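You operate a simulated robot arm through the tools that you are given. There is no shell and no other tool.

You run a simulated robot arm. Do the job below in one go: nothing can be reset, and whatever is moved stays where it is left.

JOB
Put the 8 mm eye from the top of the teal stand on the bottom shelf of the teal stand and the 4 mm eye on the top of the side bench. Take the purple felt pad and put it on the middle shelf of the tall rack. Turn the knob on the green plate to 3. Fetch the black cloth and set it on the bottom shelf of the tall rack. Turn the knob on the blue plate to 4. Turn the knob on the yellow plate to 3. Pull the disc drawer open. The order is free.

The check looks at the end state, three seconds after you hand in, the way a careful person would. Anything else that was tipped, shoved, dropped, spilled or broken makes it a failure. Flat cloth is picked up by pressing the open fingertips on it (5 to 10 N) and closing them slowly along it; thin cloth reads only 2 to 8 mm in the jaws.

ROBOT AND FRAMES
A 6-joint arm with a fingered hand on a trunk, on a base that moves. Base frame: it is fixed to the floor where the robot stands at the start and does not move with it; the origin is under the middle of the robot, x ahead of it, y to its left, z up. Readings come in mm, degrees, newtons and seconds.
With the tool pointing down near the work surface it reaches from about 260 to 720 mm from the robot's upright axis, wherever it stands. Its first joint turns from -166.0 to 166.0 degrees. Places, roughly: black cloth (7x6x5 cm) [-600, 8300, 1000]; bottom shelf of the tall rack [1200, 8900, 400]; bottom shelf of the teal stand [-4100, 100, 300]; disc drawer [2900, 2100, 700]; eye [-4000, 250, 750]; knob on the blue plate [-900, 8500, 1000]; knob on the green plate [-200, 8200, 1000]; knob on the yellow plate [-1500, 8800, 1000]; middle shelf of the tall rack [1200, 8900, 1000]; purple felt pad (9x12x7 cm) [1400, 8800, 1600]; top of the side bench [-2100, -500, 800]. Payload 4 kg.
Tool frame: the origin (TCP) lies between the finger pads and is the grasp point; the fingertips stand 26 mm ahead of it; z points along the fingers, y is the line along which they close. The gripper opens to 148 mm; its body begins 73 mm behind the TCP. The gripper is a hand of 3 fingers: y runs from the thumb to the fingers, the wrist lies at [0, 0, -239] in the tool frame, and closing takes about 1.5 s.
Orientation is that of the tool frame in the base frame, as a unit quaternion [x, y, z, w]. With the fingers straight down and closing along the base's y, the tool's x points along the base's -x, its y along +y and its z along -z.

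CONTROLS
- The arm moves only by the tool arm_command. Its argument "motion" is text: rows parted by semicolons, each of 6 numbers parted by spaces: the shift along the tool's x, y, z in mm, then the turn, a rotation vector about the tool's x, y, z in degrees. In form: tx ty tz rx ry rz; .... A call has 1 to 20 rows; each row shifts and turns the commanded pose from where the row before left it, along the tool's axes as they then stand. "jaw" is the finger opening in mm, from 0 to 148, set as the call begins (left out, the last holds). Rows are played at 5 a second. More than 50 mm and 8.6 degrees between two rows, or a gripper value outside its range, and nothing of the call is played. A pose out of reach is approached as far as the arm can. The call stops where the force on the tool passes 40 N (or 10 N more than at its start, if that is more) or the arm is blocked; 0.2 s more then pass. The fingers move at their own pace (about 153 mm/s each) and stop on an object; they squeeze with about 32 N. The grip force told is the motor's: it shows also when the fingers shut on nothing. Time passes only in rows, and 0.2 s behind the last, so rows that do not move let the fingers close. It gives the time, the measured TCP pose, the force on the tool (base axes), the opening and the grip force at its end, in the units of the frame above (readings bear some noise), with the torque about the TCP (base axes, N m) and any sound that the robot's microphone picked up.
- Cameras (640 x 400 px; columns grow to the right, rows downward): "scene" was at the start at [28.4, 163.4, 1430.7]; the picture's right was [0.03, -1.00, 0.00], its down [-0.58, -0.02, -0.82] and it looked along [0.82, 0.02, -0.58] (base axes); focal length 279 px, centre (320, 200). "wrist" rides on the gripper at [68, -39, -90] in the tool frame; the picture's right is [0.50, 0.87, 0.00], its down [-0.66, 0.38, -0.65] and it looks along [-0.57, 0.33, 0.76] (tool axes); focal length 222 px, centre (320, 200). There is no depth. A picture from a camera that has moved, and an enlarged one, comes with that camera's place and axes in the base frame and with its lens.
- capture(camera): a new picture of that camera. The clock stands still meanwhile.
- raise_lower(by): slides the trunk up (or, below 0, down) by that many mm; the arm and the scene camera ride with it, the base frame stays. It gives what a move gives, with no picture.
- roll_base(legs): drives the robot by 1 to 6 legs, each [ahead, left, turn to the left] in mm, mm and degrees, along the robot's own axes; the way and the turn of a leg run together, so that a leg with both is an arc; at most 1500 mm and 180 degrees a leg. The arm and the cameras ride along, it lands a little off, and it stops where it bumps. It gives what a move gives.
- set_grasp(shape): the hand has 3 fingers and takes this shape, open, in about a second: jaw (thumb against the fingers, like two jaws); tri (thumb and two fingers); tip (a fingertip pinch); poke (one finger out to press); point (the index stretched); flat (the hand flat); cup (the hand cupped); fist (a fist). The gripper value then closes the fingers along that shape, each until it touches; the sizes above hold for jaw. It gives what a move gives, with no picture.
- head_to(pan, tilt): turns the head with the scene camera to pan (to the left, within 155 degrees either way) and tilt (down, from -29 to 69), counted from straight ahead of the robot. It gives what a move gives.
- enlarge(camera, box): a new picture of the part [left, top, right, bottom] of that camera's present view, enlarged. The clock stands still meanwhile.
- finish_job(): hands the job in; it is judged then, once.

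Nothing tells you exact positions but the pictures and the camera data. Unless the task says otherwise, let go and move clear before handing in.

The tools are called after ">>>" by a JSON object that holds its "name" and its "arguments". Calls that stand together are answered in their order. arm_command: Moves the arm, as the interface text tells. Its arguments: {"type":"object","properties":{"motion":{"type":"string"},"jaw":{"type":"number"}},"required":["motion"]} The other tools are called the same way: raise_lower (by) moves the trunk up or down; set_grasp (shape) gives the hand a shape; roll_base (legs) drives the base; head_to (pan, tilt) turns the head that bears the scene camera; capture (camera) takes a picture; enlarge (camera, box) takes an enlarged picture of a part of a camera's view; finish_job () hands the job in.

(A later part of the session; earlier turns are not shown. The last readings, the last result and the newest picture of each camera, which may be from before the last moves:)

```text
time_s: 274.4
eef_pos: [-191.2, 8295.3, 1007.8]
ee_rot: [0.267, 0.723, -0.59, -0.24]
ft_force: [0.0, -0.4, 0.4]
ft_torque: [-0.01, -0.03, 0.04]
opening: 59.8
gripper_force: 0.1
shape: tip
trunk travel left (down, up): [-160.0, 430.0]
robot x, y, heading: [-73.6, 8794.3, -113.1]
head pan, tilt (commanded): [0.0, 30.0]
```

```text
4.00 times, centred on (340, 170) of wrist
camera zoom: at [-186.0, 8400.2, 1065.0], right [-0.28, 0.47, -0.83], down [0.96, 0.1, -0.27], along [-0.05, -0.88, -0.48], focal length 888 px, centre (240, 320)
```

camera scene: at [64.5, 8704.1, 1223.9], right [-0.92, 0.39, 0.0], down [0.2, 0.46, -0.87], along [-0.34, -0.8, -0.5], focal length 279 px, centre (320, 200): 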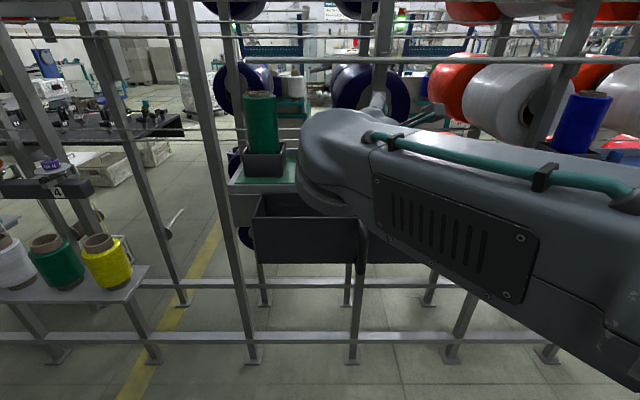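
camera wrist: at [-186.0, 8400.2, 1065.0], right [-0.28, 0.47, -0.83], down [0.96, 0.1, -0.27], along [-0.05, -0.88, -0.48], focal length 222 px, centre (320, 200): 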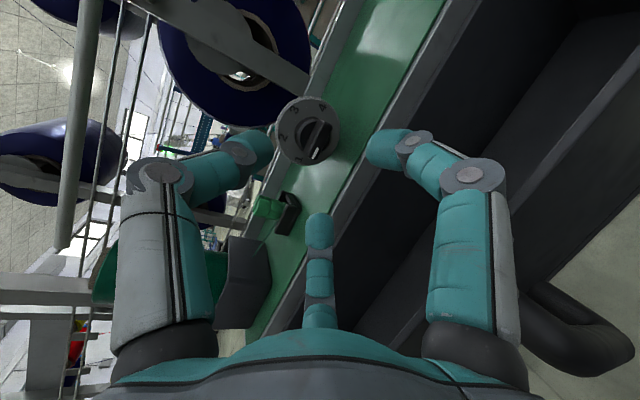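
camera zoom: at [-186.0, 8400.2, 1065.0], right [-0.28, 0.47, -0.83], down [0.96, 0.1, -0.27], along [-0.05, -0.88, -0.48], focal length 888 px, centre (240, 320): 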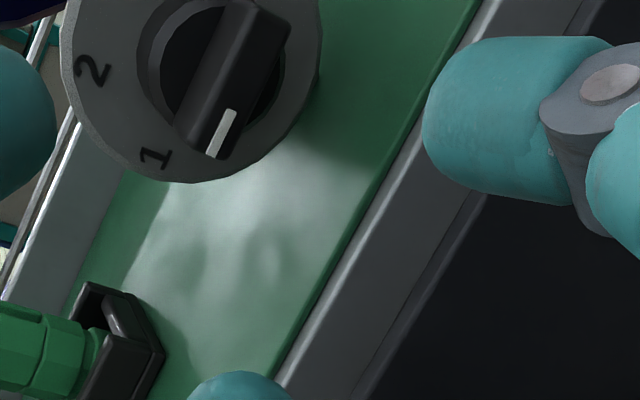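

>>> {"name": "arm_command", "arguments": {"motion": "0 0 17.5 0 0 0; 0 0 17.5 0 0 0; 0 0 17.5 0 0 0; 0 0 15 0 0 0; 0 0 0 0 0 0", "jaw": 60}}

>>> {"name": "capture", "arguments": {"camera": "wrist"}}

>>> {"name": "enlarge", "arguments": {"camera": "wrist", "box": [220, 100, 420, 225]}}

```text
time_s: 275.6
eef_pos: [-236.4, 8246.8, 995.3]
ee_rot: [0.267, 0.723, -0.591, -0.239]
ft_force: [0.6, 1.1, -0.1]
ft_torque: [0.01, 0.0, -0.01]
opening: 60.0
gripper_force: 0.0
shape: tip
trunk travel left (down, up): [-160.0, 430.0]
robot x, y, heading: [-71.9, 8794.0, -113.1]
head pan, tilt (commanded): [0.0, 30.0]
```

```text
taken
camera wrist: at [-231.0, 8351.8, 1052.2], right [-0.28, 0.47, -0.83], down [0.96, 0.1, -0.27], along [-0.05, -0.88, -0.48], focal length 222 px, centre (320, 200)
```

wrist: 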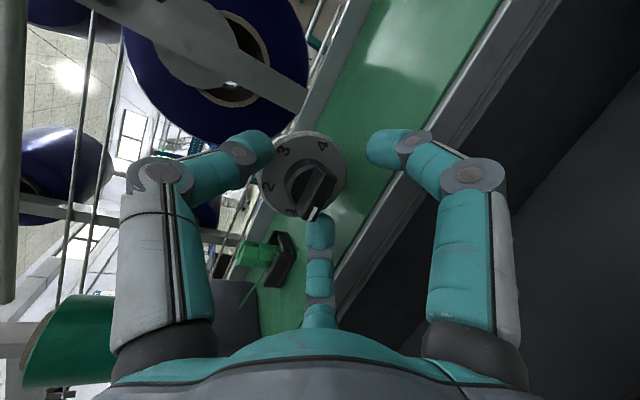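

```text
3.20 times, centred on (320, 162) of wrist
camera zoom: at [-231.0, 8351.8, 1052.2], right [-0.28, 0.47, -0.83], down [0.96, 0.1, -0.27], along [-0.05, -0.88, -0.48], focal length 711 px, centre (320, 320)
```

zoom: 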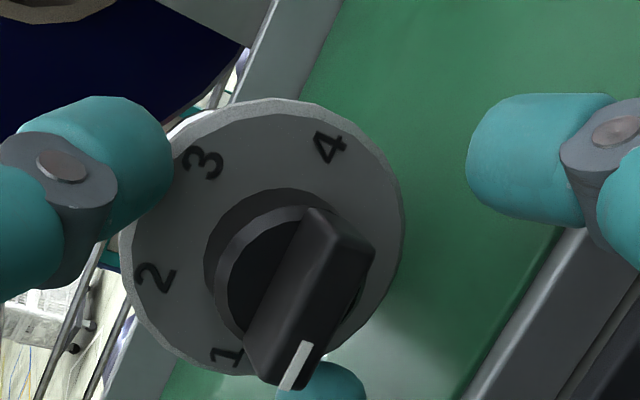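

The fingers surround the bar: thumb above, one finger below each end. I'll close on it.

>>> {"name": "arm_command", "arguments": {"motion": "0 0 0 0 0 0; 0 0 0 0 0 0; 0 0 0 0 0 0; 0 0 0 0 0 0; 0 0 0 0 0 0; 0 0 0 0 0 0", "jaw": 0}}

>>> {"name": "enlarge", "arguments": {"camera": "wrist", "box": [220, 100, 420, 225]}}

```text
time_s: 277.0
eef_pos: [-236.3, 8248.8, 994.9]
ee_rot: [0.268, 0.722, -0.591, -0.239]
ft_force: [1.3, 7.1, -4.3]
ft_torque: [-0.15, -0.1, 0.25]
opening: 41.7
gripper_force: 31.7
shape: tip
trunk travel left (down, up): [-160.0, 430.0]
robot x, y, heading: [-68.4, 8797.1, -112.7]
head pan, tilt (commanded): [0.0, 30.0]
```

```text
3.20 times, centred on (320, 162) of wrist
camera zoom: at [-231.1, 8352.3, 1052.2], right [-0.28, 0.47, -0.84], down [0.96, 0.1, -0.27], along [-0.05, -0.88, -0.48], focal length 711 px, centre (320, 320)
```

zoom: 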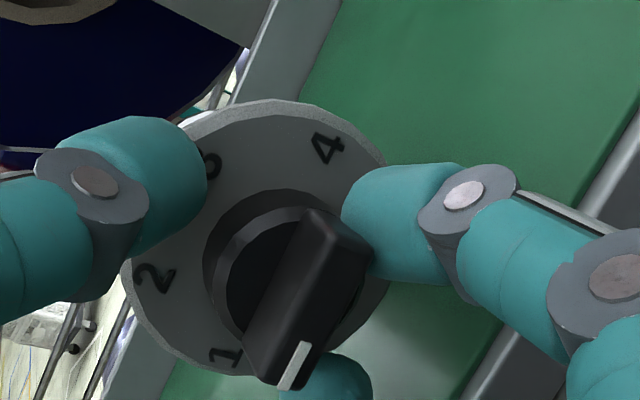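

The thumb is resting against the dial face rather than the bar. I'll ease the hand back a few millimetres so it can close onto the bar.

>>> {"name": "arm_command", "arguments": {"motion": "0 0 -3 0 0 0; 0 0 -3 0 0 0; 0 0 0 0 0 0; 0 0 0 0 0 0; 0 0 0 0 0 0", "jaw": 0}}

>>> {"name": "enlarge", "arguments": {"camera": "wrist", "box": [220, 100, 420, 225]}}

```text
time_s: 278.2
eef_pos: [-234.8, 8252.7, 997.3]
ee_rot: [0.269, 0.723, -0.59, -0.239]
ft_force: [-16.6, 15.3, -7.7]
ft_torque: [-0.25, -0.04, -0.58]
opening: 29.4
gripper_force: 32.4
shape: tip
trunk travel left (down, up): [-160.0, 430.0]
robot x, y, heading: [-75.0, 8792.3, -113.0]
head pan, tilt (commanded): [0.0, 30.0]
```

```text
3.20 times, centred on (320, 162) of wrist
camera zoom: at [-229.3, 8357.8, 1053.5], right [-0.28, 0.47, -0.84], down [0.96, 0.09, -0.27], along [-0.05, -0.88, -0.48], focal length 711 px, centre (320, 320)
```

zoom: 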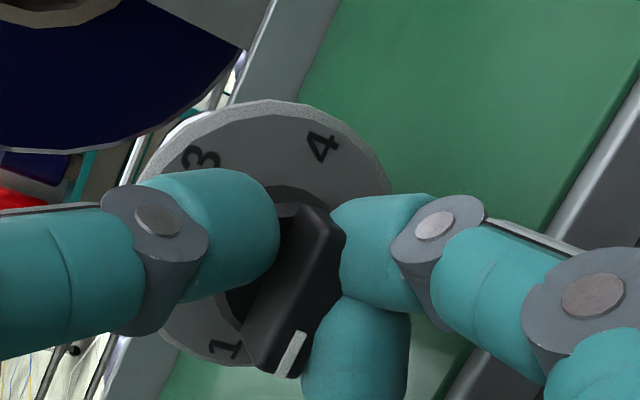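

>>> {"name": "arm_command", "arguments": {"motion": "2.4 -0.1 0.6 0 0 0; 2.4 -0.1 0.6 0 0 0; 0 0 0 0 0 0", "jaw": 0}}

>>> {"name": "enlarge", "arguments": {"camera": "wrist", "box": [220, 100, 420, 225]}}

```text
time_s: 279.0
eef_pos: [-235.1, 8253.4, 996.0]
ee_rot: [0.266, 0.723, -0.591, -0.239]
ft_force: [1.7, 7.2, -7.9]
ft_torque: [-0.08, 0.06, -0.13]
opening: 29.6
gripper_force: 32.0
shape: tip
trunk travel left (down, up): [-160.0, 430.0]
robot x, y, heading: [-70.0, 8801.6, -113.1]
head pan, tilt (commanded): [0.0, 30.0]
```

```text
3.20 times, centred on (320, 162) of wrist
camera zoom: at [-230.3, 8358.0, 1053.8], right [-0.28, 0.47, -0.83], down [0.96, 0.1, -0.27], along [-0.04, -0.88, -0.48], focal length 711 px, centre (320, 320)
```

zoom: 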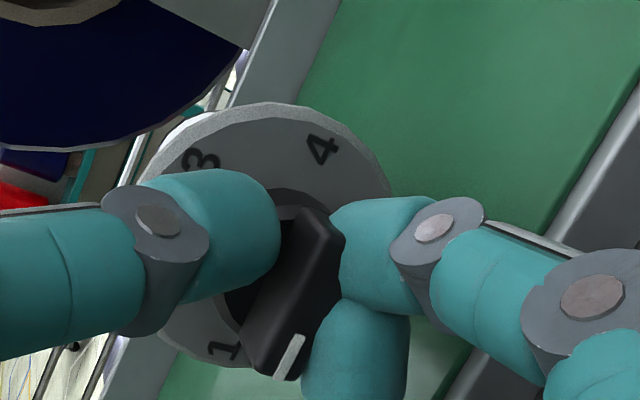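

The grip on the bar is centred and the forces are small. I'll start turning clockwise about the dial axis in steps.

>>> {"name": "arm_command", "arguments": {"motion": "0 0 0 -2.59 -1.5 7.42; 0 0 0 -2.59 -1.5 7.42; 0 0 0 -2.59 -1.5 7.42; 0 0 0 -2.59 -1.5 7.42; 0 0 0 -2.59 -1.5 7.42; 0 0 0 0 0 0", "jaw": 0}}

>>> {"name": "capture", "arguments": {"camera": "wrist"}}

>>> {"name": "capture", "arguments": {"camera": "scene"}}

```text
time_s: 280.4
eef_pos: [-236.1, 8254.7, 994.6]
ee_rot: [0.469, 0.676, -0.567, 0.039]
ft_force: [3.3, 8.8, -14.7]
ft_torque: [0.2, -0.02, -0.22]
opening: 29.5
gripper_force: 32.4
shape: tip
trunk travel left (down, up): [-160.0, 430.0]
robot x, y, heading: [-72.5, 8795.9, -113.1]
head pan, tilt (commanded): [0.0, 30.0]
```

```text
taken
camera wrist: at [-257.2, 8369.6, 1016.2], right [0.31, 0.22, -0.92], down [0.93, 0.11, 0.34], along [0.17, -0.97, -0.17], focal length 222 px, centre (320, 200)
```

wrist: 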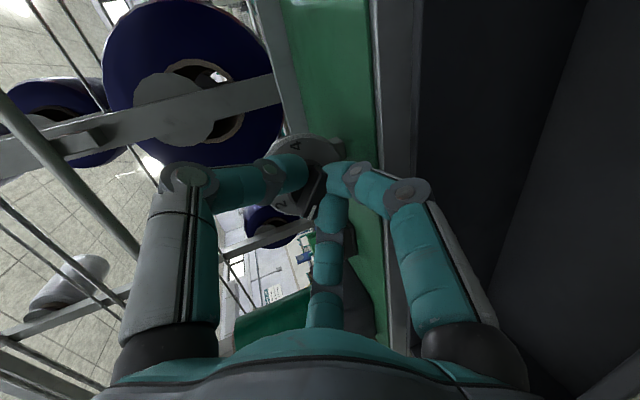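

```text
taken
camera scene: at [64.5, 8703.9, 1223.7], right [-0.92, 0.39, 0.0], down [0.2, 0.46, -0.87], along [-0.34, -0.8, -0.5], focal length 279 px, centre (320, 200)
```

scene: 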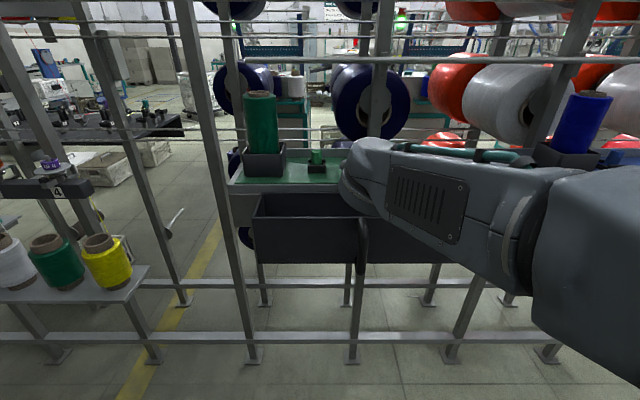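

>>> {"name": "enlarge", "arguments": {"camera": "wrist", "box": [240, 110, 400, 210]}}

```text
4.00 times, centred on (320, 160) of wrist
camera zoom: at [-257.2, 8369.6, 1016.2], right [0.31, 0.22, -0.92], down [0.93, 0.11, 0.34], along [0.17, -0.97, -0.17], focal length 888 px, centre (320, 360)
```

zoom: 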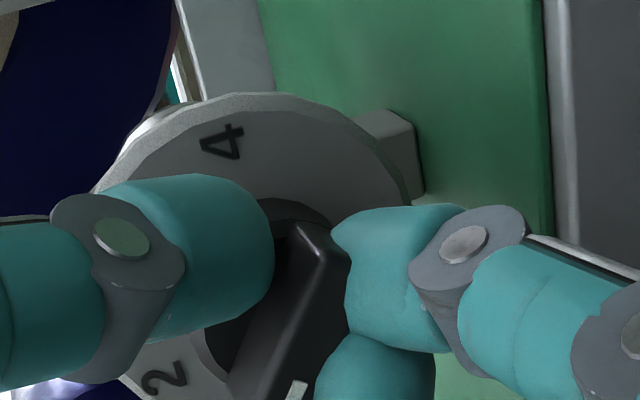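

The dial turns with the hand. I'll go on another 40°, then re-grip, because the wrist camera would otherwise dip into the bin.

>>> {"name": "arm_command", "arguments": {"motion": "0 0 0 -2.59 -1.5 7.42; 0 0 0 -2.59 -1.5 7.42; 0 0 0 -2.59 -1.5 7.42; 0 0 0 -2.59 -1.5 7.42; 0 0 0 -2.59 -1.5 7.42; 0 0 0 0 0 0", "jaw": 0}}

>>> {"name": "enlarge", "arguments": {"camera": "wrist", "box": [240, 110, 400, 210]}}

>>> {"name": "capture", "arguments": {"camera": "wrist"}}

```text
time_s: 281.8
eef_pos: [-236.0, 8254.5, 995.0]
ee_rot: [0.614, 0.547, -0.476, 0.312]
ft_force: [6.5, 10.0, -23.5]
ft_torque: [0.5, -0.13, -0.35]
opening: 28.3
gripper_force: 31.8
shape: tip
trunk travel left (down, up): [-160.0, 430.0]
robot x, y, heading: [-70.4, 8794.6, -113.0]
head pan, tilt (commanded): [0.0, 30.0]
```

```text
4.00 times, centred on (320, 160) of wrist
camera zoom: at [-255.3, 8368.9, 969.7], right [0.81, 0.01, -0.58], down [0.56, 0.26, 0.79], along [0.16, -0.96, 0.21], focal length 888 px, centre (320, 360)
```

zoom: 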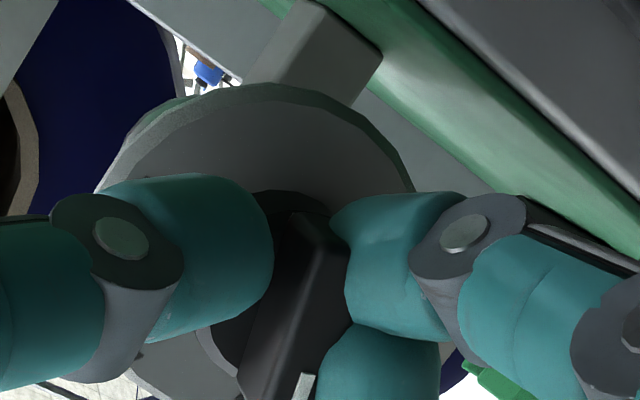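

```text
taken
camera wrist: at [-255.3, 8368.9, 969.7], right [0.81, 0.01, -0.58], down [0.56, 0.26, 0.79], along [0.16, -0.96, 0.21], focal length 222 px, centre (320, 200)
```

wrist: 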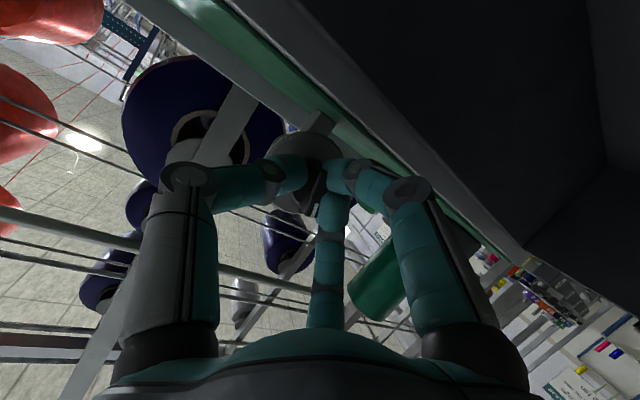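

The pointer is now past 2. I'll release, back off, roll the hand back by 120° in total, and grip again for the last 40°.

>>> {"name": "arm_command", "arguments": {"motion": "0 0 0 0 0 0; 0 0 0 0 0 0; 0 0 0 0 0 0; 0 0 -12 0 0 0; 0 0 -12 0 0 0; 0 0 -12 0 0 0; 0 0 0 2.59 1.5 -7.42; 0 0 0 2.59 1.5 -7.42; 0 0 0 2.59 1.5 -7.42; 0 0 0 2.59 1.5 -7.42; 0 0 0 2.59 1.5 -7.42; 0 0 0 0 0 0", "jaw": 60}}

>>> {"name": "arm_command", "arguments": {"motion": "0 0 0 0 0 -8; 0 0 0 0 0 -8; 0 0 0 0 0 -8; 0 0 0 0 0 -8; 0 0 0 0 0 -8; 0 0 0 0 0 -8; 0 0 0 0 0 -8; 0 0 0 0 0 -8; 0 0 0 0 0 -8; 0 0 0 0 0 -8; 0 0 0 0 0 0", "jaw": 60}}

>>> {"name": "capture", "arguments": {"camera": "wrist"}}

>>> {"name": "enlarge", "arguments": {"camera": "wrist", "box": [220, 90, 420, 215]}}

```text
time_s: 284.4
eef_pos: [-228.0, 8287.8, 1009.1]
ee_rot: [0.469, 0.675, -0.568, 0.038]
ft_force: [-0.9, -0.8, -0.2]
ft_torque: [-0.02, -0.01, -0.03]
opening: 59.4
gripper_force: 0.1
shape: tip
trunk travel left (down, up): [-160.0, 430.0]
robot x, y, heading: [-75.6, 8796.8, -113.3]
head pan, tilt (commanded): [0.0, 30.0]
```

```text
time_s: 286.8
eef_pos: [-227.2, 8286.7, 1008.8]
ee_rot: [-0.076, 0.818, -0.46, -0.336]
ft_force: [-0.4, 0.2, -0.8]
ft_torque: [0.01, -0.02, -0.02]
opening: 59.4
gripper_force: 0.1
shape: tip
trunk travel left (down, up): [-160.0, 430.0]
robot x, y, heading: [-74.5, 8796.3, -113.1]
head pan, tilt (commanded): [0.0, 30.0]
```

```text
taken
camera wrist: at [-219.0, 8349.3, 1110.0], right [-0.76, 0.58, -0.3], down [0.65, 0.62, -0.44], along [-0.07, -0.53, -0.85], focal length 222 px, centre (320, 200)
```

wrist: 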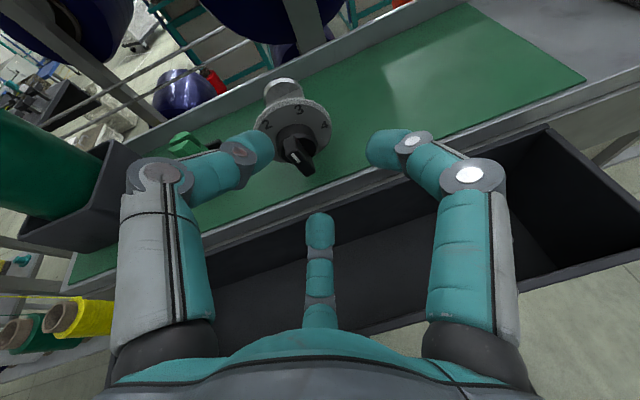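

```text
3.20 times, centred on (320, 152) of wrist
camera zoom: at [-219.0, 8349.3, 1110.0], right [-0.76, 0.58, -0.3], down [0.65, 0.62, -0.44], along [-0.07, -0.53, -0.85], focal length 711 px, centre (320, 352)
```

zoom: 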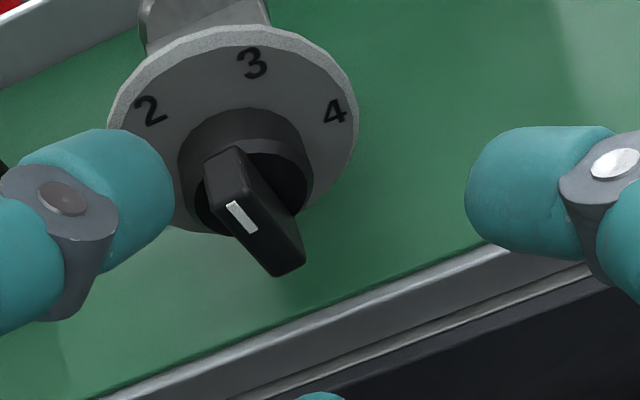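

>>> {"name": "arm_command", "arguments": {"motion": "0 0 0 4.7 1.71 0; 0 0 0 4.7 1.71 0; -5 0.3 10 0 0 0; -5.3 0.3 10 0 0 0; 0 0 9 0 0 0; 0 0 9.5 0 0 0; 0 0 0 0 0 0", "jaw": 60}}

>>> {"name": "enlarge", "arguments": {"camera": "wrist", "box": [220, 90, 420, 215]}}

```text
time_s: 288.4
eef_pos: [-238.2, 8250.7, 995.6]
ee_rot: [-0.088, 0.768, -0.528, -0.352]
ft_force: [2.3, 4.4, 2.9]
ft_torque: [0.06, -0.12, 0.05]
opening: 58.7
gripper_force: 0.0
shape: tip
trunk travel left (down, up): [-160.0, 430.0]
robot x, y, heading: [-76.0, 8797.0, -113.2]
head pan, tilt (commanded): [0.0, 30.0]
```

```text
3.20 times, centred on (320, 152) of wrist
camera zoom: at [-227.3, 8329.2, 1084.5], right [-0.81, 0.49, -0.33], down [0.58, 0.58, -0.57], along [-0.09, -0.65, -0.75], focal length 711 px, centre (320, 352)
```

zoom: 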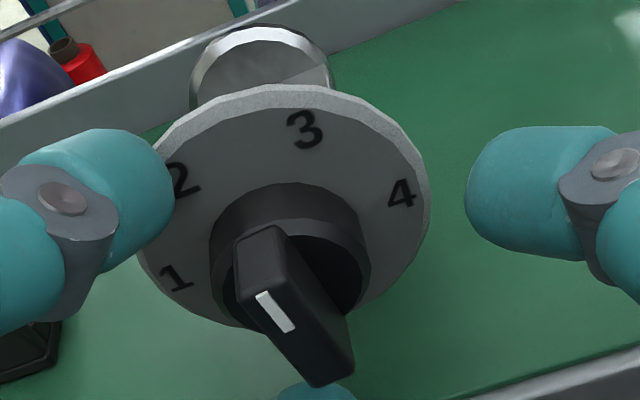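

>>> {"name": "arm_command", "arguments": {"motion": "0 0 -4.5 0 0 0; 0 0 0 0 0 0; 0 0 0 0 0 0; 0 0 0 0 0 0; 0 0 0 0 0 0; 0 0 0 0 0 0", "jaw": 0}}

>>> {"name": "enlarge", "arguments": {"camera": "wrist", "box": [220, 90, 420, 215]}}

```text
time_s: 289.8
eef_pos: [-237.3, 8253.7, 995.1]
ee_rot: [-0.088, 0.768, -0.528, -0.352]
ft_force: [-10.5, 2.4, -0.2]
ft_torque: [-0.11, 0.06, -0.18]
opening: 27.0
gripper_force: 32.1
shape: tip
trunk travel left (down, up): [-160.0, 430.0]
robot x, y, heading: [-73.9, 8796.4, -113.0]
head pan, tilt (commanded): [0.0, 30.0]
```

```text
3.20 times, centred on (320, 152) of wrist
camera zoom: at [-226.5, 8333.0, 1085.0], right [-0.81, 0.49, -0.33], down [0.58, 0.58, -0.57], along [-0.09, -0.65, -0.75], focal length 711 px, centre (320, 352)
```

zoom: 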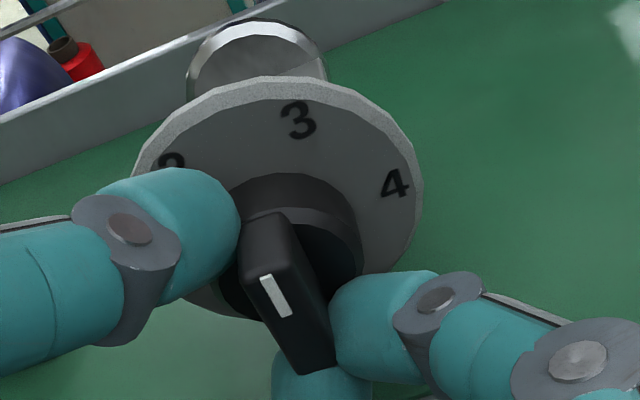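

>>> {"name": "arm_command", "arguments": {"motion": "0 0 0 0.56 -1.55 7.83; 0 0 0 0.56 -1.55 7.83; 0 0 0 0.56 -1.55 7.83; 0 0 0 0.56 -1.55 7.83; 0 0 0 0.56 -1.55 7.83; 0 0 0 0 0 0", "jaw": 0}}

>>> {"name": "enlarge", "arguments": {"camera": "wrist", "box": [220, 90, 420, 215]}}

```text
time_s: 291.2
eef_pos: [-236.1, 8254.1, 995.1]
ee_rot: [0.13, 0.763, -0.625, -0.101]
ft_force: [-7.3, 4.4, -11.1]
ft_torque: [0.11, 0.0, -0.2]
opening: 26.2
gripper_force: 32.3
shape: tip
trunk travel left (down, up): [-160.0, 430.0]
robot x, y, heading: [-74.4, 8795.0, -112.9]
head pan, tilt (commanded): [0.0, 30.0]
```

```text
3.20 times, centred on (320, 152) of wrist
camera zoom: at [-274.6, 8352.8, 1049.7], right [-0.41, 0.32, -0.85], down [0.85, 0.46, -0.24], along [0.32, -0.83, -0.47], focal length 711 px, centre (320, 352)
```

zoom: 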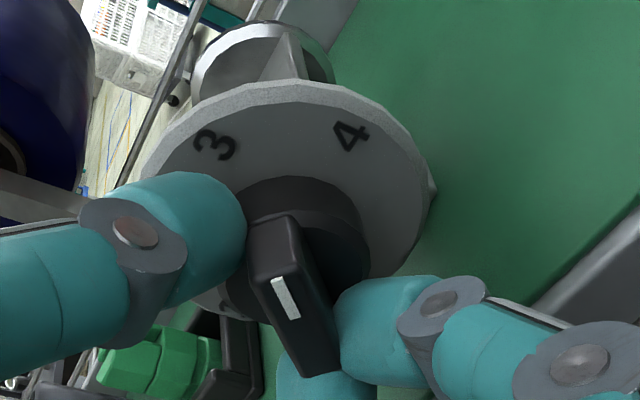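

I'll release and back off to read the dial.

>>> {"name": "arm_command", "arguments": {"motion": "0 0 0 0 0 0; 0 0 0 0 0 0; 0 0 0 0 0 0; 0 0 -15 0 0 0; 0 0 -20 0 0 0; 0 0 -25 0 0 0; 0 0 -30 0 0 0; 0 0 0 0 0 0", "jaw": 60}}

>>> {"name": "enlarge", "arguments": {"camera": "wrist", "box": [220, 60, 420, 185]}}

>>> {"name": "capture", "arguments": {"camera": "scene"}}

```text
time_s: 293.0
eef_pos: [-208.3, 8336.9, 1008.5]
ee_rot: [0.132, 0.765, -0.622, -0.102]
ft_force: [0.4, -0.8, 0.2]
ft_torque: [0.02, 0.01, -0.02]
opening: 59.9
gripper_force: 0.0
shape: tip
trunk travel left (down, up): [-160.0, 430.0]
robot x, y, heading: [-73.7, 8794.7, -113.3]
head pan, tilt (commanded): [0.0, 30.0]
```

```text
3.20 times, centred on (320, 122) of wrist
camera zoom: at [-246.6, 8434.4, 1065.6], right [-0.41, 0.33, -0.85], down [0.85, 0.46, -0.23], along [0.32, -0.82, -0.47], focal length 711 px, centre (320, 448)
```

zoom: 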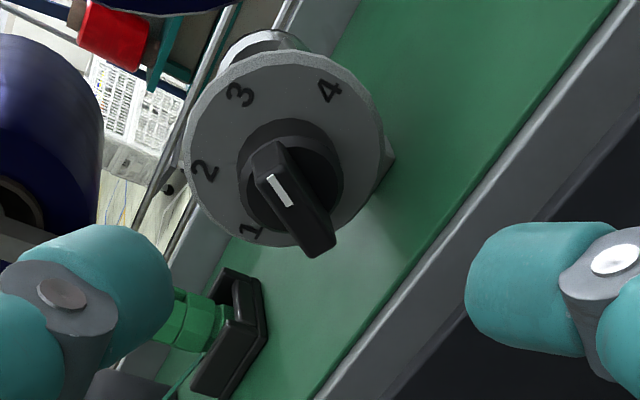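

```text
taken
camera scene: at [64.4, 8703.9, 1225.0], right [-0.92, 0.39, 0.0], down [0.2, 0.46, -0.87], along [-0.34, -0.8, -0.5], focal length 279 px, centre (320, 200)
```

scene: 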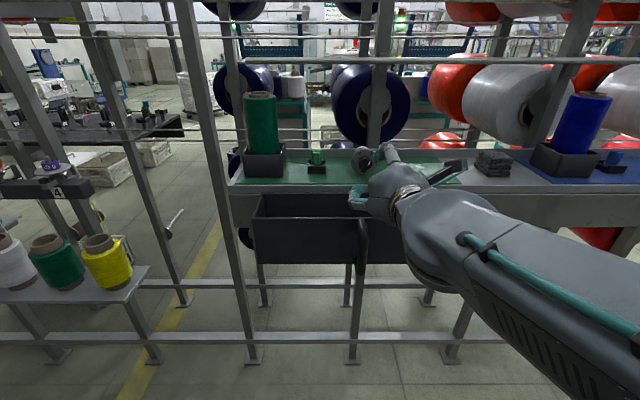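

>>> {"name": "enlarge", "arguments": {"camera": "scene", "box": [340, 140, 404, 180]}}

>>> {"name": "enlarge", "arguments": {"camera": "wrist", "box": [270, 66, 350, 116]}}

```text
10.00 times, centred on (372, 160) of scene
camera zoom: at [64.4, 8703.9, 1225.0], right [-0.92, 0.39, 0.0], down [0.2, 0.46, -0.87], along [-0.34, -0.8, -0.5], focal length 2790 px, centre (-200, 600)
```

zoom: 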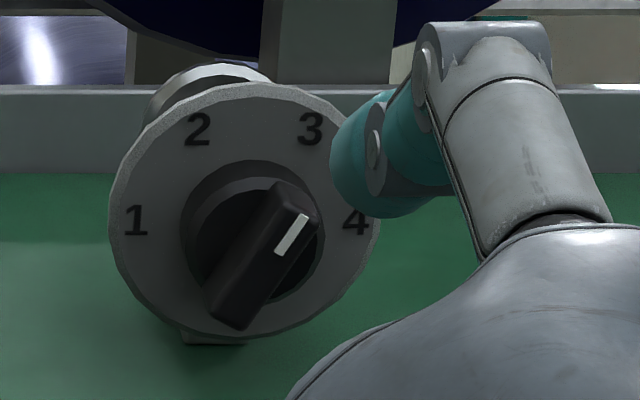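

```text
8.00 times, centred on (310, 91) of wrist
camera zoom: at [-246.6, 8434.4, 1065.6], right [-0.41, 0.33, -0.85], down [0.85, 0.46, -0.23], along [0.32, -0.82, -0.47], focal length 1777 px, centre (400, 1072)
```

zoom: 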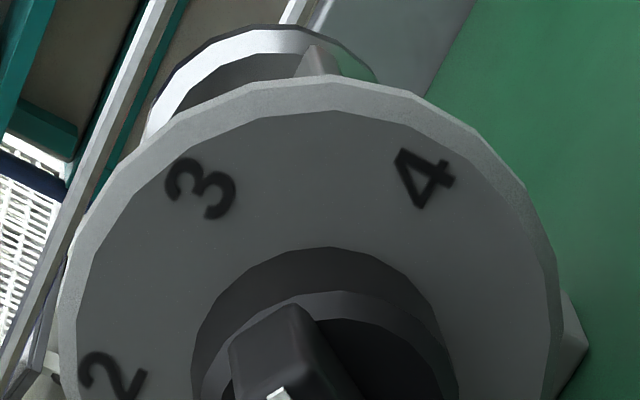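

The green dial now reads 3. I'll lift and retract the hand a little, back off and move right to the blue plate.

>>> {"name": "arm_command", "arguments": {"motion": "0 -20 -20 0 0 0; 0 -20 -20 0 0 0; 0 0 -20 0 0 0; 0 0 0 0 0 0", "jaw": 60}}

>>> {"name": "roll_base", "arguments": {"legs": [[-100, 0, 0], [0, -640, 0]]}}

>>> {"name": "head_to", "arguments": {"pan": 5, "tilt": 30}}

>>> {"name": "capture", "arguments": {"camera": "scene"}}

```text
time_s: 293.9
eef_pos: [-205.8, 8344.5, 998.3]
ee_rot: [0.137, 0.812, -0.557, -0.108]
ft_force: [0.2, 0.9, 0.4]
ft_torque: [0.0, 0.04, 0.0]
opening: 59.8
gripper_force: 0.1
shape: tip
trunk travel left (down, up): [-160.0, 430.0]
robot x, y, heading: [-71.5, 8796.7, -112.9]
head pan, tilt (commanded): [0.0, 30.0]
stopped in row 4: the arm was blocked; the commanded pose is now the measured one
```

```text
time_s: 298.2
eef_pos: [-759.3, 8689.0, 998.2]
ee_rot: [0.139, 0.81, -0.559, -0.11]
ft_force: [0.3, 0.1, -0.1]
ft_torque: [-0.03, 0.05, -0.01]
opening: 59.8
gripper_force: 0.1
shape: tip
trunk travel left (down, up): [-160.0, 430.0]
robot x, y, heading: [-623.8, 9141.9, -113.3]
head pan, tilt (commanded): [0.0, 30.0]
```

```text
time_s: 298.9
eef_pos: [-759.7, 8688.8, 997.7]
ee_rot: [0.14, 0.81, -0.559, -0.109]
ft_force: [0.7, 0.1, -0.1]
ft_torque: [0.01, -0.03, 0.01]
opening: 59.8
gripper_force: 0.1
shape: tip
trunk travel left (down, up): [-160.0, 430.0]
robot x, y, heading: [-625.5, 9140.7, -113.7]
head pan, tilt (commanded): [5.0, 30.0]
```

```text
taken
camera scene: at [-479.9, 9046.0, 1223.8], right [-0.95, 0.32, 0.0], down [0.16, 0.47, -0.87], along [-0.27, -0.82, -0.5], focal length 279 px, centre (320, 200)
```

scene: 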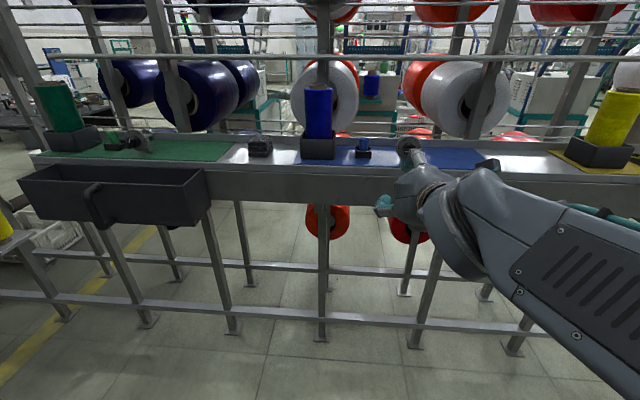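

>>> {"name": "enlarge", "arguments": {"camera": "scene", "box": [340, 120, 468, 200]}}

>>> {"name": "enlarge", "arguments": {"camera": "scene", "box": [220, 110, 348, 190]}}

>>> {"name": "capture", "arguments": {"camera": "wrist"}}

```text
5.00 times, centred on (404, 160) of scene
camera zoom: at [-479.9, 9046.0, 1223.8], right [-0.95, 0.32, 0.0], down [0.16, 0.47, -0.87], along [-0.27, -0.82, -0.5], focal length 1395 px, centre (-100, 400)
```

zoom: 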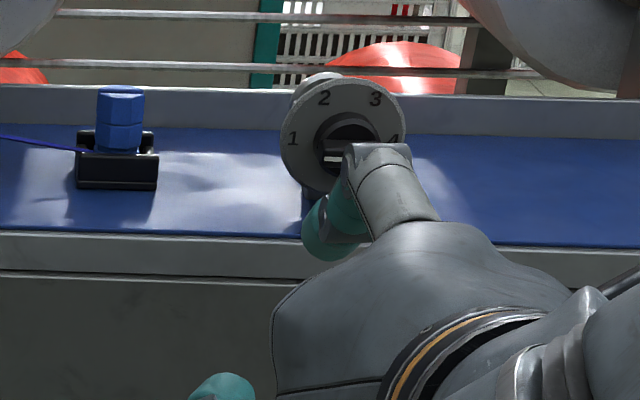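

```text
5.00 times, centred on (284, 150) of scene
camera zoom: at [-479.9, 9046.0, 1223.8], right [-0.95, 0.32, 0.0], down [0.16, 0.47, -0.87], along [-0.27, -0.82, -0.5], focal length 1395 px, centre (500, 450)
```

zoom: 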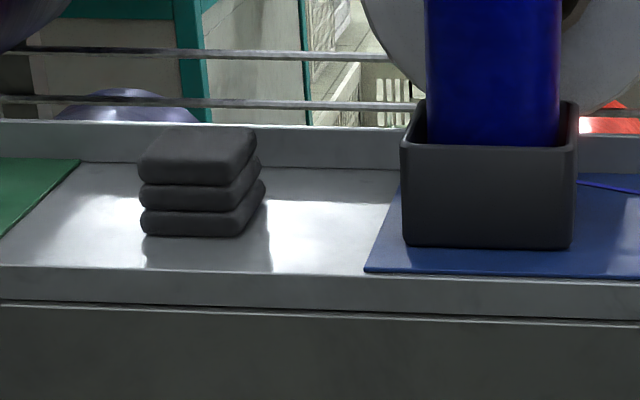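

```text
taken
camera wrist: at [-796.7, 8778.6, 1067.7], right [-0.38, 0.47, -0.8], down [0.87, 0.47, -0.14], along [0.31, -0.75, -0.58], focal length 222 px, centre (320, 200)
```

wrist: 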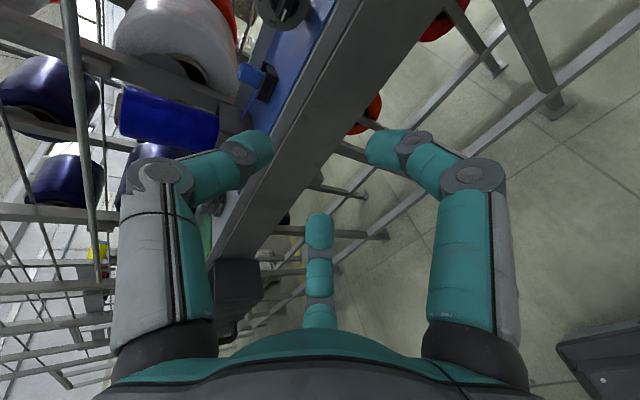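

The blue dial, at about (−892, 8493, 994), points to 1 and must go to 4, i.e. 180° clockwise. I'll line up the base and set the hand's orientation for one long turn.

>>> {"name": "roll_base", "arguments": {"legs": [[110, -46, 0]]}}

>>> {"name": "arm_command", "arguments": {"motion": "0 0 0 6.87 0.67 0; 0 0 0 6.87 0.67 0; 0 0 0 6.87 0.67 0; 0 0 0 0 0 -7.5; 0 0 0 0 0 -7.5; 0 0 0 0 0 -7.5; 0 0 0 0 0 -7.5; 0 0 0 -3 5.2 0; 0 0 0 -3 5.2 0; 0 0 0 0 0 0", "jaw": 60}}

>>> {"name": "capture", "arguments": {"camera": "wrist"}}

>>> {"name": "enlarge", "arguments": {"camera": "wrist", "box": [220, 60, 420, 185]}}

```text
time_s: 300.1
eef_pos: [-846.3, 8606.7, 997.7]
ee_rot: [0.139, 0.81, -0.559, -0.11]
ft_force: [0.6, 0.3, -0.4]
ft_torque: [0.0, 0.01, 0.02]
opening: 59.9
gripper_force: 0.0
shape: tip
trunk travel left (down, up): [-160.0, 430.0]
robot x, y, heading: [-711.8, 9060.4, -113.3]
head pan, tilt (commanded): [5.0, 30.0]
```

```text
time_s: 302.3
eef_pos: [-851.8, 8609.9, 997.2]
ee_rot: [0.017, 0.74, -0.554, -0.382]
ft_force: [1.0, -0.3, 0.4]
ft_torque: [0.01, 0.01, 0.01]
opening: 59.6
gripper_force: 0.0
shape: tip
out of reach, approached as far as the arm can: row 1, 2
trunk travel left (down, up): [-160.0, 430.0]
robot x, y, heading: [-712.8, 9059.5, -113.3]
head pan, tilt (commanded): [5.0, 30.0]
```

```text
taken
camera wrist: at [-832.2, 8696.7, 1074.4], right [-0.7, 0.56, -0.45], down [0.69, 0.38, -0.61], along [-0.17, -0.74, -0.65], focal length 222 px, centre (320, 200)
```

wrist: 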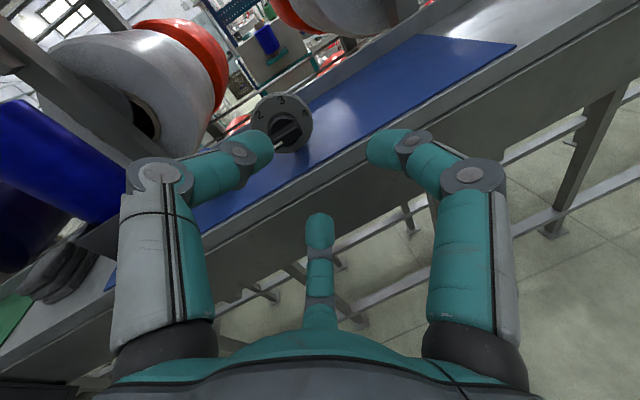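

```text
3.20 times, centred on (320, 122) of wrist
camera zoom: at [-832.2, 8696.7, 1074.4], right [-0.7, 0.56, -0.45], down [0.69, 0.38, -0.61], along [-0.17, -0.74, -0.65], focal length 711 px, centre (320, 448)
```

zoom: 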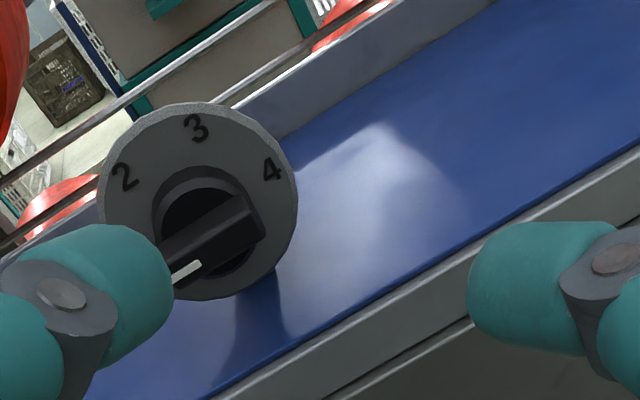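

>>> {"name": "arm_command", "arguments": {"motion": "0 0 0 4.6 2.8 1.2; -5.5 -2.7 19 0 0 0; -5.5 -2.7 19 0 0 0; -5.5 -2.7 19 0 0 0; 0 0 0 0 0 0", "jaw": 60}}

>>> {"name": "enlarge", "arguments": {"camera": "wrist", "box": [220, 80, 420, 205]}}

```text
time_s: 303.5
eef_pos: [-872.7, 8551.2, 995.6]
ee_rot: [0.021, 0.707, -0.587, -0.393]
ft_force: [-0.2, 0.2, -0.4]
ft_torque: [0.02, 0.02, -0.03]
opening: 59.8
gripper_force: 0.0
shape: tip
trunk travel left (down, up): [-160.0, 430.0]
robot x, y, heading: [-710.9, 9058.0, -113.3]
head pan, tilt (commanded): [5.0, 30.0]
```

```text
3.20 times, centred on (320, 142) of wrist
camera zoom: at [-848.6, 8646.0, 1063.2], right [-0.72, 0.51, -0.47], down [0.67, 0.33, -0.67], along [-0.19, -0.79, -0.58], focal length 711 px, centre (320, 384)
```

zoom: 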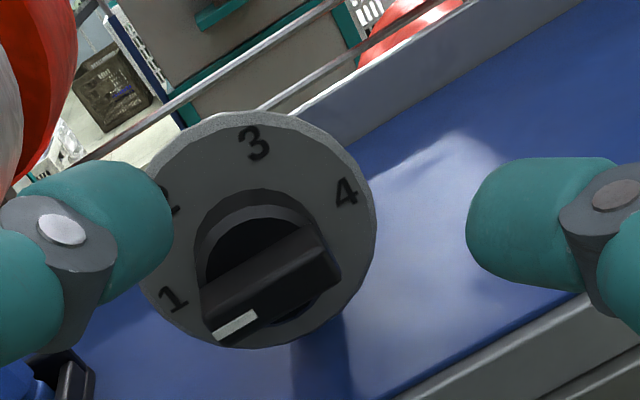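

>>> {"name": "arm_command", "arguments": {"motion": "-4.7 -2.2 14.1 0 0 0; -4.7 -2.2 14.1 0 0 0; 0 0 0 0 0 0", "jaw": 60}}

>>> {"name": "arm_command", "arguments": {"motion": "0 0 0 0 0 0; 0 0 0 0 0 0; 0 0 0 0 0 0; 0 0 0 0 0 0; 0 0 0 0 0 0; 0 0 0 0 0 0", "jaw": 0}}

>>> {"name": "enlarge", "arguments": {"camera": "wrist", "box": [220, 80, 420, 205]}}

```text
time_s: 304.2
eef_pos: [-874.5, 8528.6, 995.3]
ee_rot: [0.02, 0.706, -0.589, -0.392]
ft_force: [15.2, 29.8, 4.0]
ft_torque: [1.24, -0.76, 0.69]
opening: 59.0
gripper_force: 0.1
shape: tip
trunk travel left (down, up): [-160.0, 430.0]
robot x, y, heading: [-710.0, 9060.5, -113.3]
head pan, tilt (commanded): [5.0, 30.0]
stopped in row 3: the force on the tool passed its limit at 45 N (the readings are from after the stop); the commanded pose is now the measured one
```

```text
time_s: 305.6
eef_pos: [-876.3, 8525.6, 994.9]
ee_rot: [0.021, 0.707, -0.589, -0.392]
ft_force: [2.2, 9.4, 17.4]
ft_torque: [-0.33, 0.21, 0.13]
opening: 28.6
gripper_force: 32.1
shape: tip
trunk travel left (down, up): [-160.0, 430.0]
robot x, y, heading: [-709.0, 9054.6, -113.4]
head pan, tilt (commanded): [5.0, 30.0]
```

```text
3.20 times, centred on (320, 142) of wrist
camera zoom: at [-854.4, 8620.7, 1063.6], right [-0.72, 0.51, -0.47], down [0.67, 0.33, -0.67], along [-0.19, -0.8, -0.58], focal length 711 px, centre (320, 384)
```

zoom: 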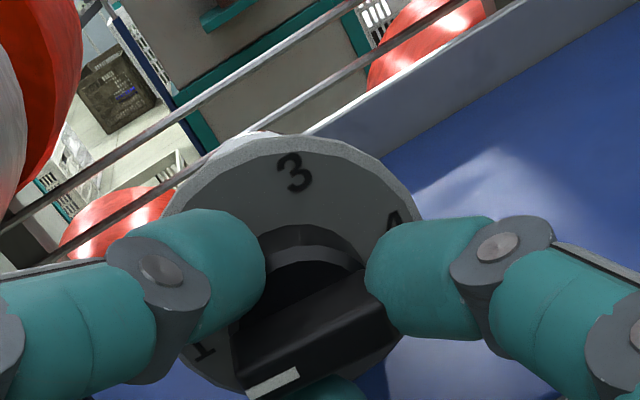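

I have the bar; the forces are moderate. I'll ease the hand up slightly and start the clockwise turn in steps.

>>> {"name": "arm_command", "arguments": {"motion": "1.3 -2.1 0 0 0 0; 0 0 0 -1.5 -0.96 7.8; 0 0 0 -1.5 -0.96 7.8; 0 0 0 -1.5 -0.96 7.8; 0 0 0 -1.5 -0.96 7.8; 0 0 0 -1.5 -0.96 7.8; 0 0 0 0 0 0", "jaw": 0}}

>>> {"name": "enlarge", "arguments": {"camera": "wrist", "box": [220, 80, 420, 205]}}

```text
time_s: 307.2
eef_pos: [-877.2, 8525.7, 996.2]
ee_rot: [0.258, 0.711, -0.639, -0.142]
ft_force: [-0.1, 17.2, 4.3]
ft_torque: [-0.15, 0.08, 0.13]
opening: 28.4
gripper_force: 31.8
shape: tip
trunk travel left (down, up): [-160.0, 430.0]
robot x, y, heading: [-709.6, 9061.1, -113.4]
head pan, tilt (commanded): [5.0, 30.0]
```

```text
3.20 times, centred on (320, 142) of wrist
camera zoom: at [-892.8, 8636.4, 1039.2], right [-0.25, 0.32, -0.91], down [0.96, 0.21, -0.19], along [0.13, -0.93, -0.36], focal length 711 px, centre (320, 384)
```

zoom: 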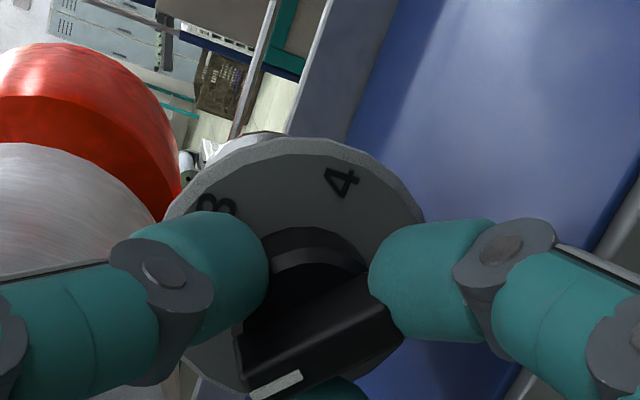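

>>> {"name": "arm_command", "arguments": {"motion": "0 0 -0.7 -1.5 -0.96 7.8; 0 0 0 -1.5 -0.96 7.8; 0 0 0 -1.5 -0.96 7.8; 0 0 0 -1.5 -0.96 7.8; 0 0 0 -1.5 -0.96 7.8; 0 0 0 0 0 0", "jaw": 0}}

>>> {"name": "arm_command", "arguments": {"motion": "0 0 0 -1.5 -0.96 7.8; 0 0 0 -1.5 -0.96 7.8; 0 0 0 -1.5 -0.96 7.8; 0 0 0 -1.5 -0.96 7.8; 0 0 0 -1.5 -0.96 7.8; 0 0 0 0 0 0", "jaw": 0}}

>>> {"name": "capture", "arguments": {"camera": "wrist"}}

>>> {"name": "enlarge", "arguments": {"camera": "wrist", "box": [220, 80, 420, 205]}}

```text
time_s: 308.6
eef_pos: [-878.9, 8526.8, 996.8]
ee_rot: [0.462, 0.628, -0.613, 0.125]
ft_force: [-10.5, 17.1, 1.5]
ft_torque: [-0.21, 0.1, -0.31]
opening: 28.4
gripper_force: 31.6
shape: tip
trunk travel left (down, up): [-160.0, 430.0]
robot x, y, heading: [-708.4, 9057.2, -113.4]
head pan, tilt (commanded): [5.0, 30.0]
```

```text
time_s: 309.7
eef_pos: [-871.8, 8526.0, 995.4]
ee_rot: [0.603, 0.491, -0.526, 0.345]
ft_force: [-17.1, 17.0, -6.1]
ft_torque: [-0.17, 0.09, -0.68]
opening: 28.9
gripper_force: 31.8
shape: tip
out of reach, approached as far as the arm can: row 5
trunk travel left (down, up): [-160.0, 430.0]
robot x, y, heading: [-713.2, 9061.3, -113.6]
head pan, tilt (commanded): [5.0, 30.0]
stopped in row 5: the force on the tool passed its limit at 45 N (the readings are from after the stop); the commanded pose is now the measured one
```

```text
taken
camera wrist: at [-886.3, 8636.4, 952.5], right [0.81, -0.13, -0.57], down [0.58, 0.35, 0.74], along [0.11, -0.93, 0.36], focal length 222 px, centre (320, 200)
```

wrist: 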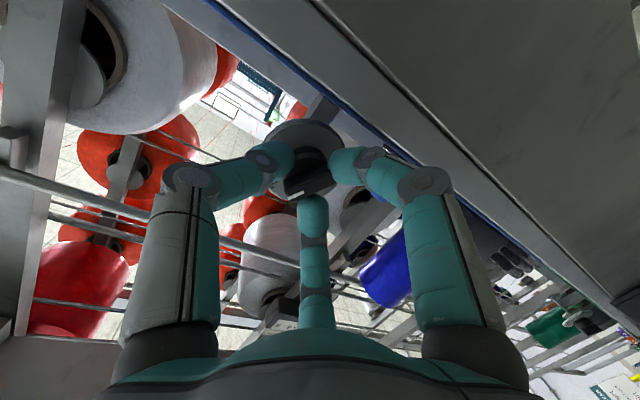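

```text
3.20 times, centred on (320, 142) of wrist
camera zoom: at [-886.3, 8636.4, 952.5], right [0.81, -0.13, -0.57], down [0.58, 0.35, 0.74], along [0.11, -0.93, 0.36], focal length 711 px, centre (320, 384)
```

zoom: 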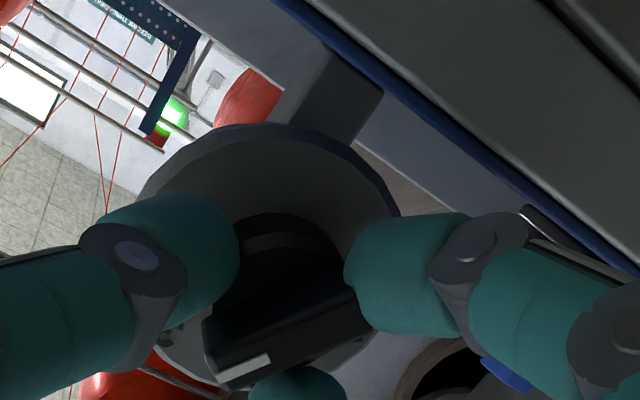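

The arm reached its limit at about 116°, so I'll release, back off, roll the hand back 120°, and grip again for the remaining turn.

>>> {"name": "arm_command", "arguments": {"motion": "0 0 0 0 0 0; 0 0 0 0 0 0; 0 0 0 0 0 0; 0 0 -12 0 0 0; 0 0 -14 0 0 0; 0 0 -14 0 0 0; 0 0 0 0 0 0", "jaw": 60}}

>>> {"name": "arm_command", "arguments": {"motion": "0 0 0 0 0 -8; 0 0 0 0 0 -8; 0 0 0 0 0 -8; 0 0 0 0 0 -8; 0 0 0 0 0 -8; 0 0 0 0 0 -8; 0 0 0 0 0 -8; 0 0 0 0 0 -8; 0 0 0 0 0 -8; 0 0 0 0 0 -8; 0 0 0 0 0 -8; 0 0 0 0 0 -8; 0 0 0 0 0 -8; 0 0 0 0 0 -8; 0 0 0 0 0 -8; 0 0 0 0 0 0", "jaw": 60}}

>>> {"name": "capture", "arguments": {"camera": "wrist"}}

>>> {"name": "enlarge", "arguments": {"camera": "wrist", "box": [220, 60, 420, 185]}}

```text
time_s: 311.3
eef_pos: [-858.3, 8560.6, 1004.2]
ee_rot: [0.602, 0.492, -0.526, 0.345]
ft_force: [1.1, 0.1, 0.3]
ft_torque: [-0.02, 0.02, -0.01]
opening: 59.7
gripper_force: 0.0
shape: tip
trunk travel left (down, up): [-160.0, 430.0]
robot x, y, heading: [-706.9, 9054.4, -113.3]
head pan, tilt (commanded): [5.0, 30.0]
```

```text
time_s: 314.7
eef_pos: [-857.9, 8562.6, 1004.2]
ee_rot: [-0.126, 0.767, -0.562, -0.283]
ft_force: [0.8, 0.2, -0.1]
ft_torque: [-0.01, 0.02, -0.02]
opening: 59.5
gripper_force: 0.1
shape: tip
trunk travel left (down, up): [-160.0, 430.0]
robot x, y, heading: [-710.4, 9061.7, -113.4]
head pan, tilt (commanded): [5.0, 30.0]
```

```text
taken
camera wrist: at [-866.4, 8640.6, 1092.8], right [-0.85, 0.35, -0.4], down [0.53, 0.66, -0.54], along [0.07, -0.67, -0.74], focal length 222 px, centre (320, 200)
```

wrist: 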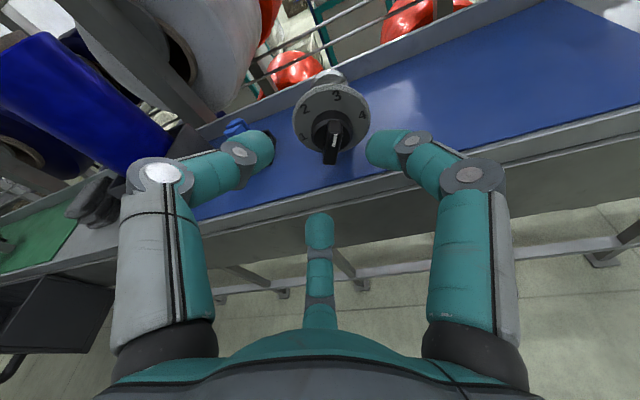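

```text
3.20 times, centred on (320, 122) of wrist
camera zoom: at [-866.4, 8640.6, 1092.8], right [-0.85, 0.35, -0.4], down [0.53, 0.66, -0.54], along [0.07, -0.67, -0.74], focal length 711 px, centre (320, 448)
```

zoom: 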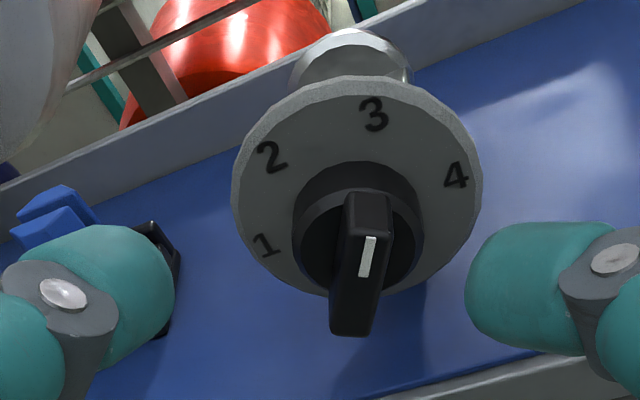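

>>> {"name": "arm_command", "arguments": {"motion": "2.5 2 13.4 0 0 0; 2.5 2 13.4 0 0 0; 2.5 2 13.4 0 0 0; 0 0 0 0 0 0", "jaw": 60}}

>>> {"name": "arm_command", "arguments": {"motion": "0 0 0 0 0 0; 0 0 0 0 0 0; 0 0 0 0 0 0; 0 0 0 0 0 0; 0 0 0 0 0 0; 0 0 0 0 0 0", "jaw": 0}}

>>> {"name": "enlarge", "arguments": {"camera": "wrist", "box": [220, 80, 420, 205]}}

```text
time_s: 315.7
eef_pos: [-874.9, 8524.8, 998.1]
ee_rot: [-0.124, 0.768, -0.56, -0.285]
ft_force: [0.1, -0.1, -0.1]
ft_torque: [-0.01, 0.03, 0.03]
opening: 59.8
gripper_force: 0.0
shape: tip
out of reach, approached as far as the arm can: row 3
trunk travel left (down, up): [-160.0, 430.0]
robot x, y, heading: [-712.3, 9059.2, -113.9]
head pan, tilt (commanded): [5.0, 30.0]
```

```text
time_s: 317.1
eef_pos: [-874.0, 8526.2, 997.6]
ee_rot: [-0.123, 0.768, -0.559, -0.286]
ft_force: [3.1, -3.8, 1.6]
ft_torque: [-0.2, 0.07, 0.07]
opening: 21.7
gripper_force: 31.7
shape: tip
trunk travel left (down, up): [-160.0, 430.0]
robot x, y, heading: [-710.9, 9059.2, -113.3]
head pan, tilt (commanded): [5.0, 30.0]
```

```text
3.20 times, centred on (320, 142) of wrist
camera zoom: at [-881.5, 8604.7, 1086.1], right [-0.84, 0.36, -0.4], down [0.53, 0.65, -0.54], along [0.06, -0.67, -0.74], focal length 711 px, centre (320, 384)
```

zoom: 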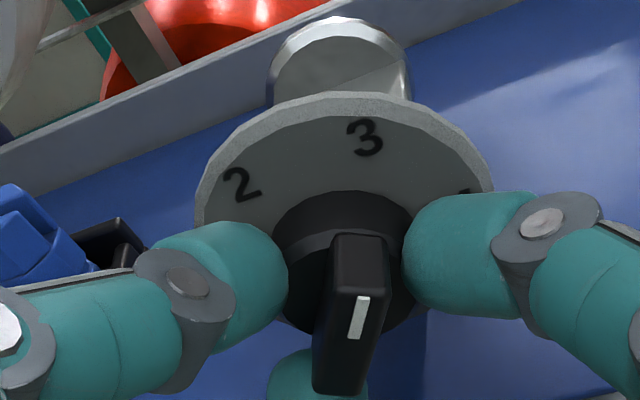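

>>> {"name": "arm_command", "arguments": {"motion": "0 0 0 1.58 -0.88 7.79; 0 0 0 1.58 -0.88 7.79; 0 0 0 1.58 -0.88 7.79; 0 0 0 0 0 0", "jaw": 0}}

>>> {"name": "enlarge", "arguments": {"camera": "wrist", "box": [220, 80, 420, 205]}}

```text
time_s: 318.1
eef_pos: [-831.4, 8518.1, 1013.1]
ee_rot: [0.011, 0.76, -0.634, -0.143]
ft_force: [0.6, -0.1, 0.6]
ft_torque: [0.0, -0.01, 0.01]
opening: 13.8
gripper_force: 31.9
shape: tip
out of reach, approached as far as the arm can: row 1, 2, 3
trunk travel left (down, up): [-160.0, 430.0]
robot x, y, heading: [-708.3, 9060.9, -113.2]
head pan, tilt (commanded): [5.0, 30.0]
```

```text
3.20 times, centred on (320, 142) of wrist
camera zoom: at [-869.5, 8610.5, 1077.9], right [-0.62, 0.27, -0.74], down [0.72, 0.57, -0.4], along [0.32, -0.77, -0.55], focal length 711 px, centre (320, 384)
```

zoom: 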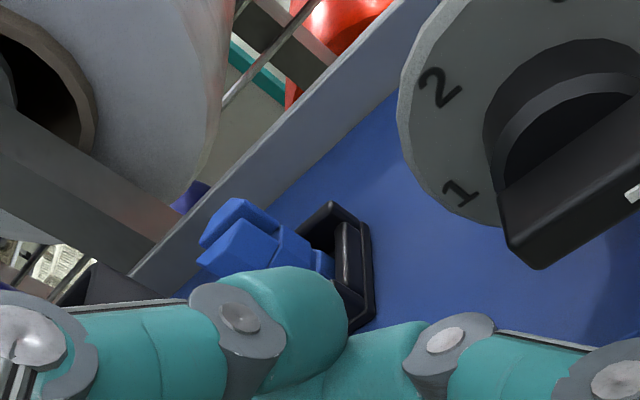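

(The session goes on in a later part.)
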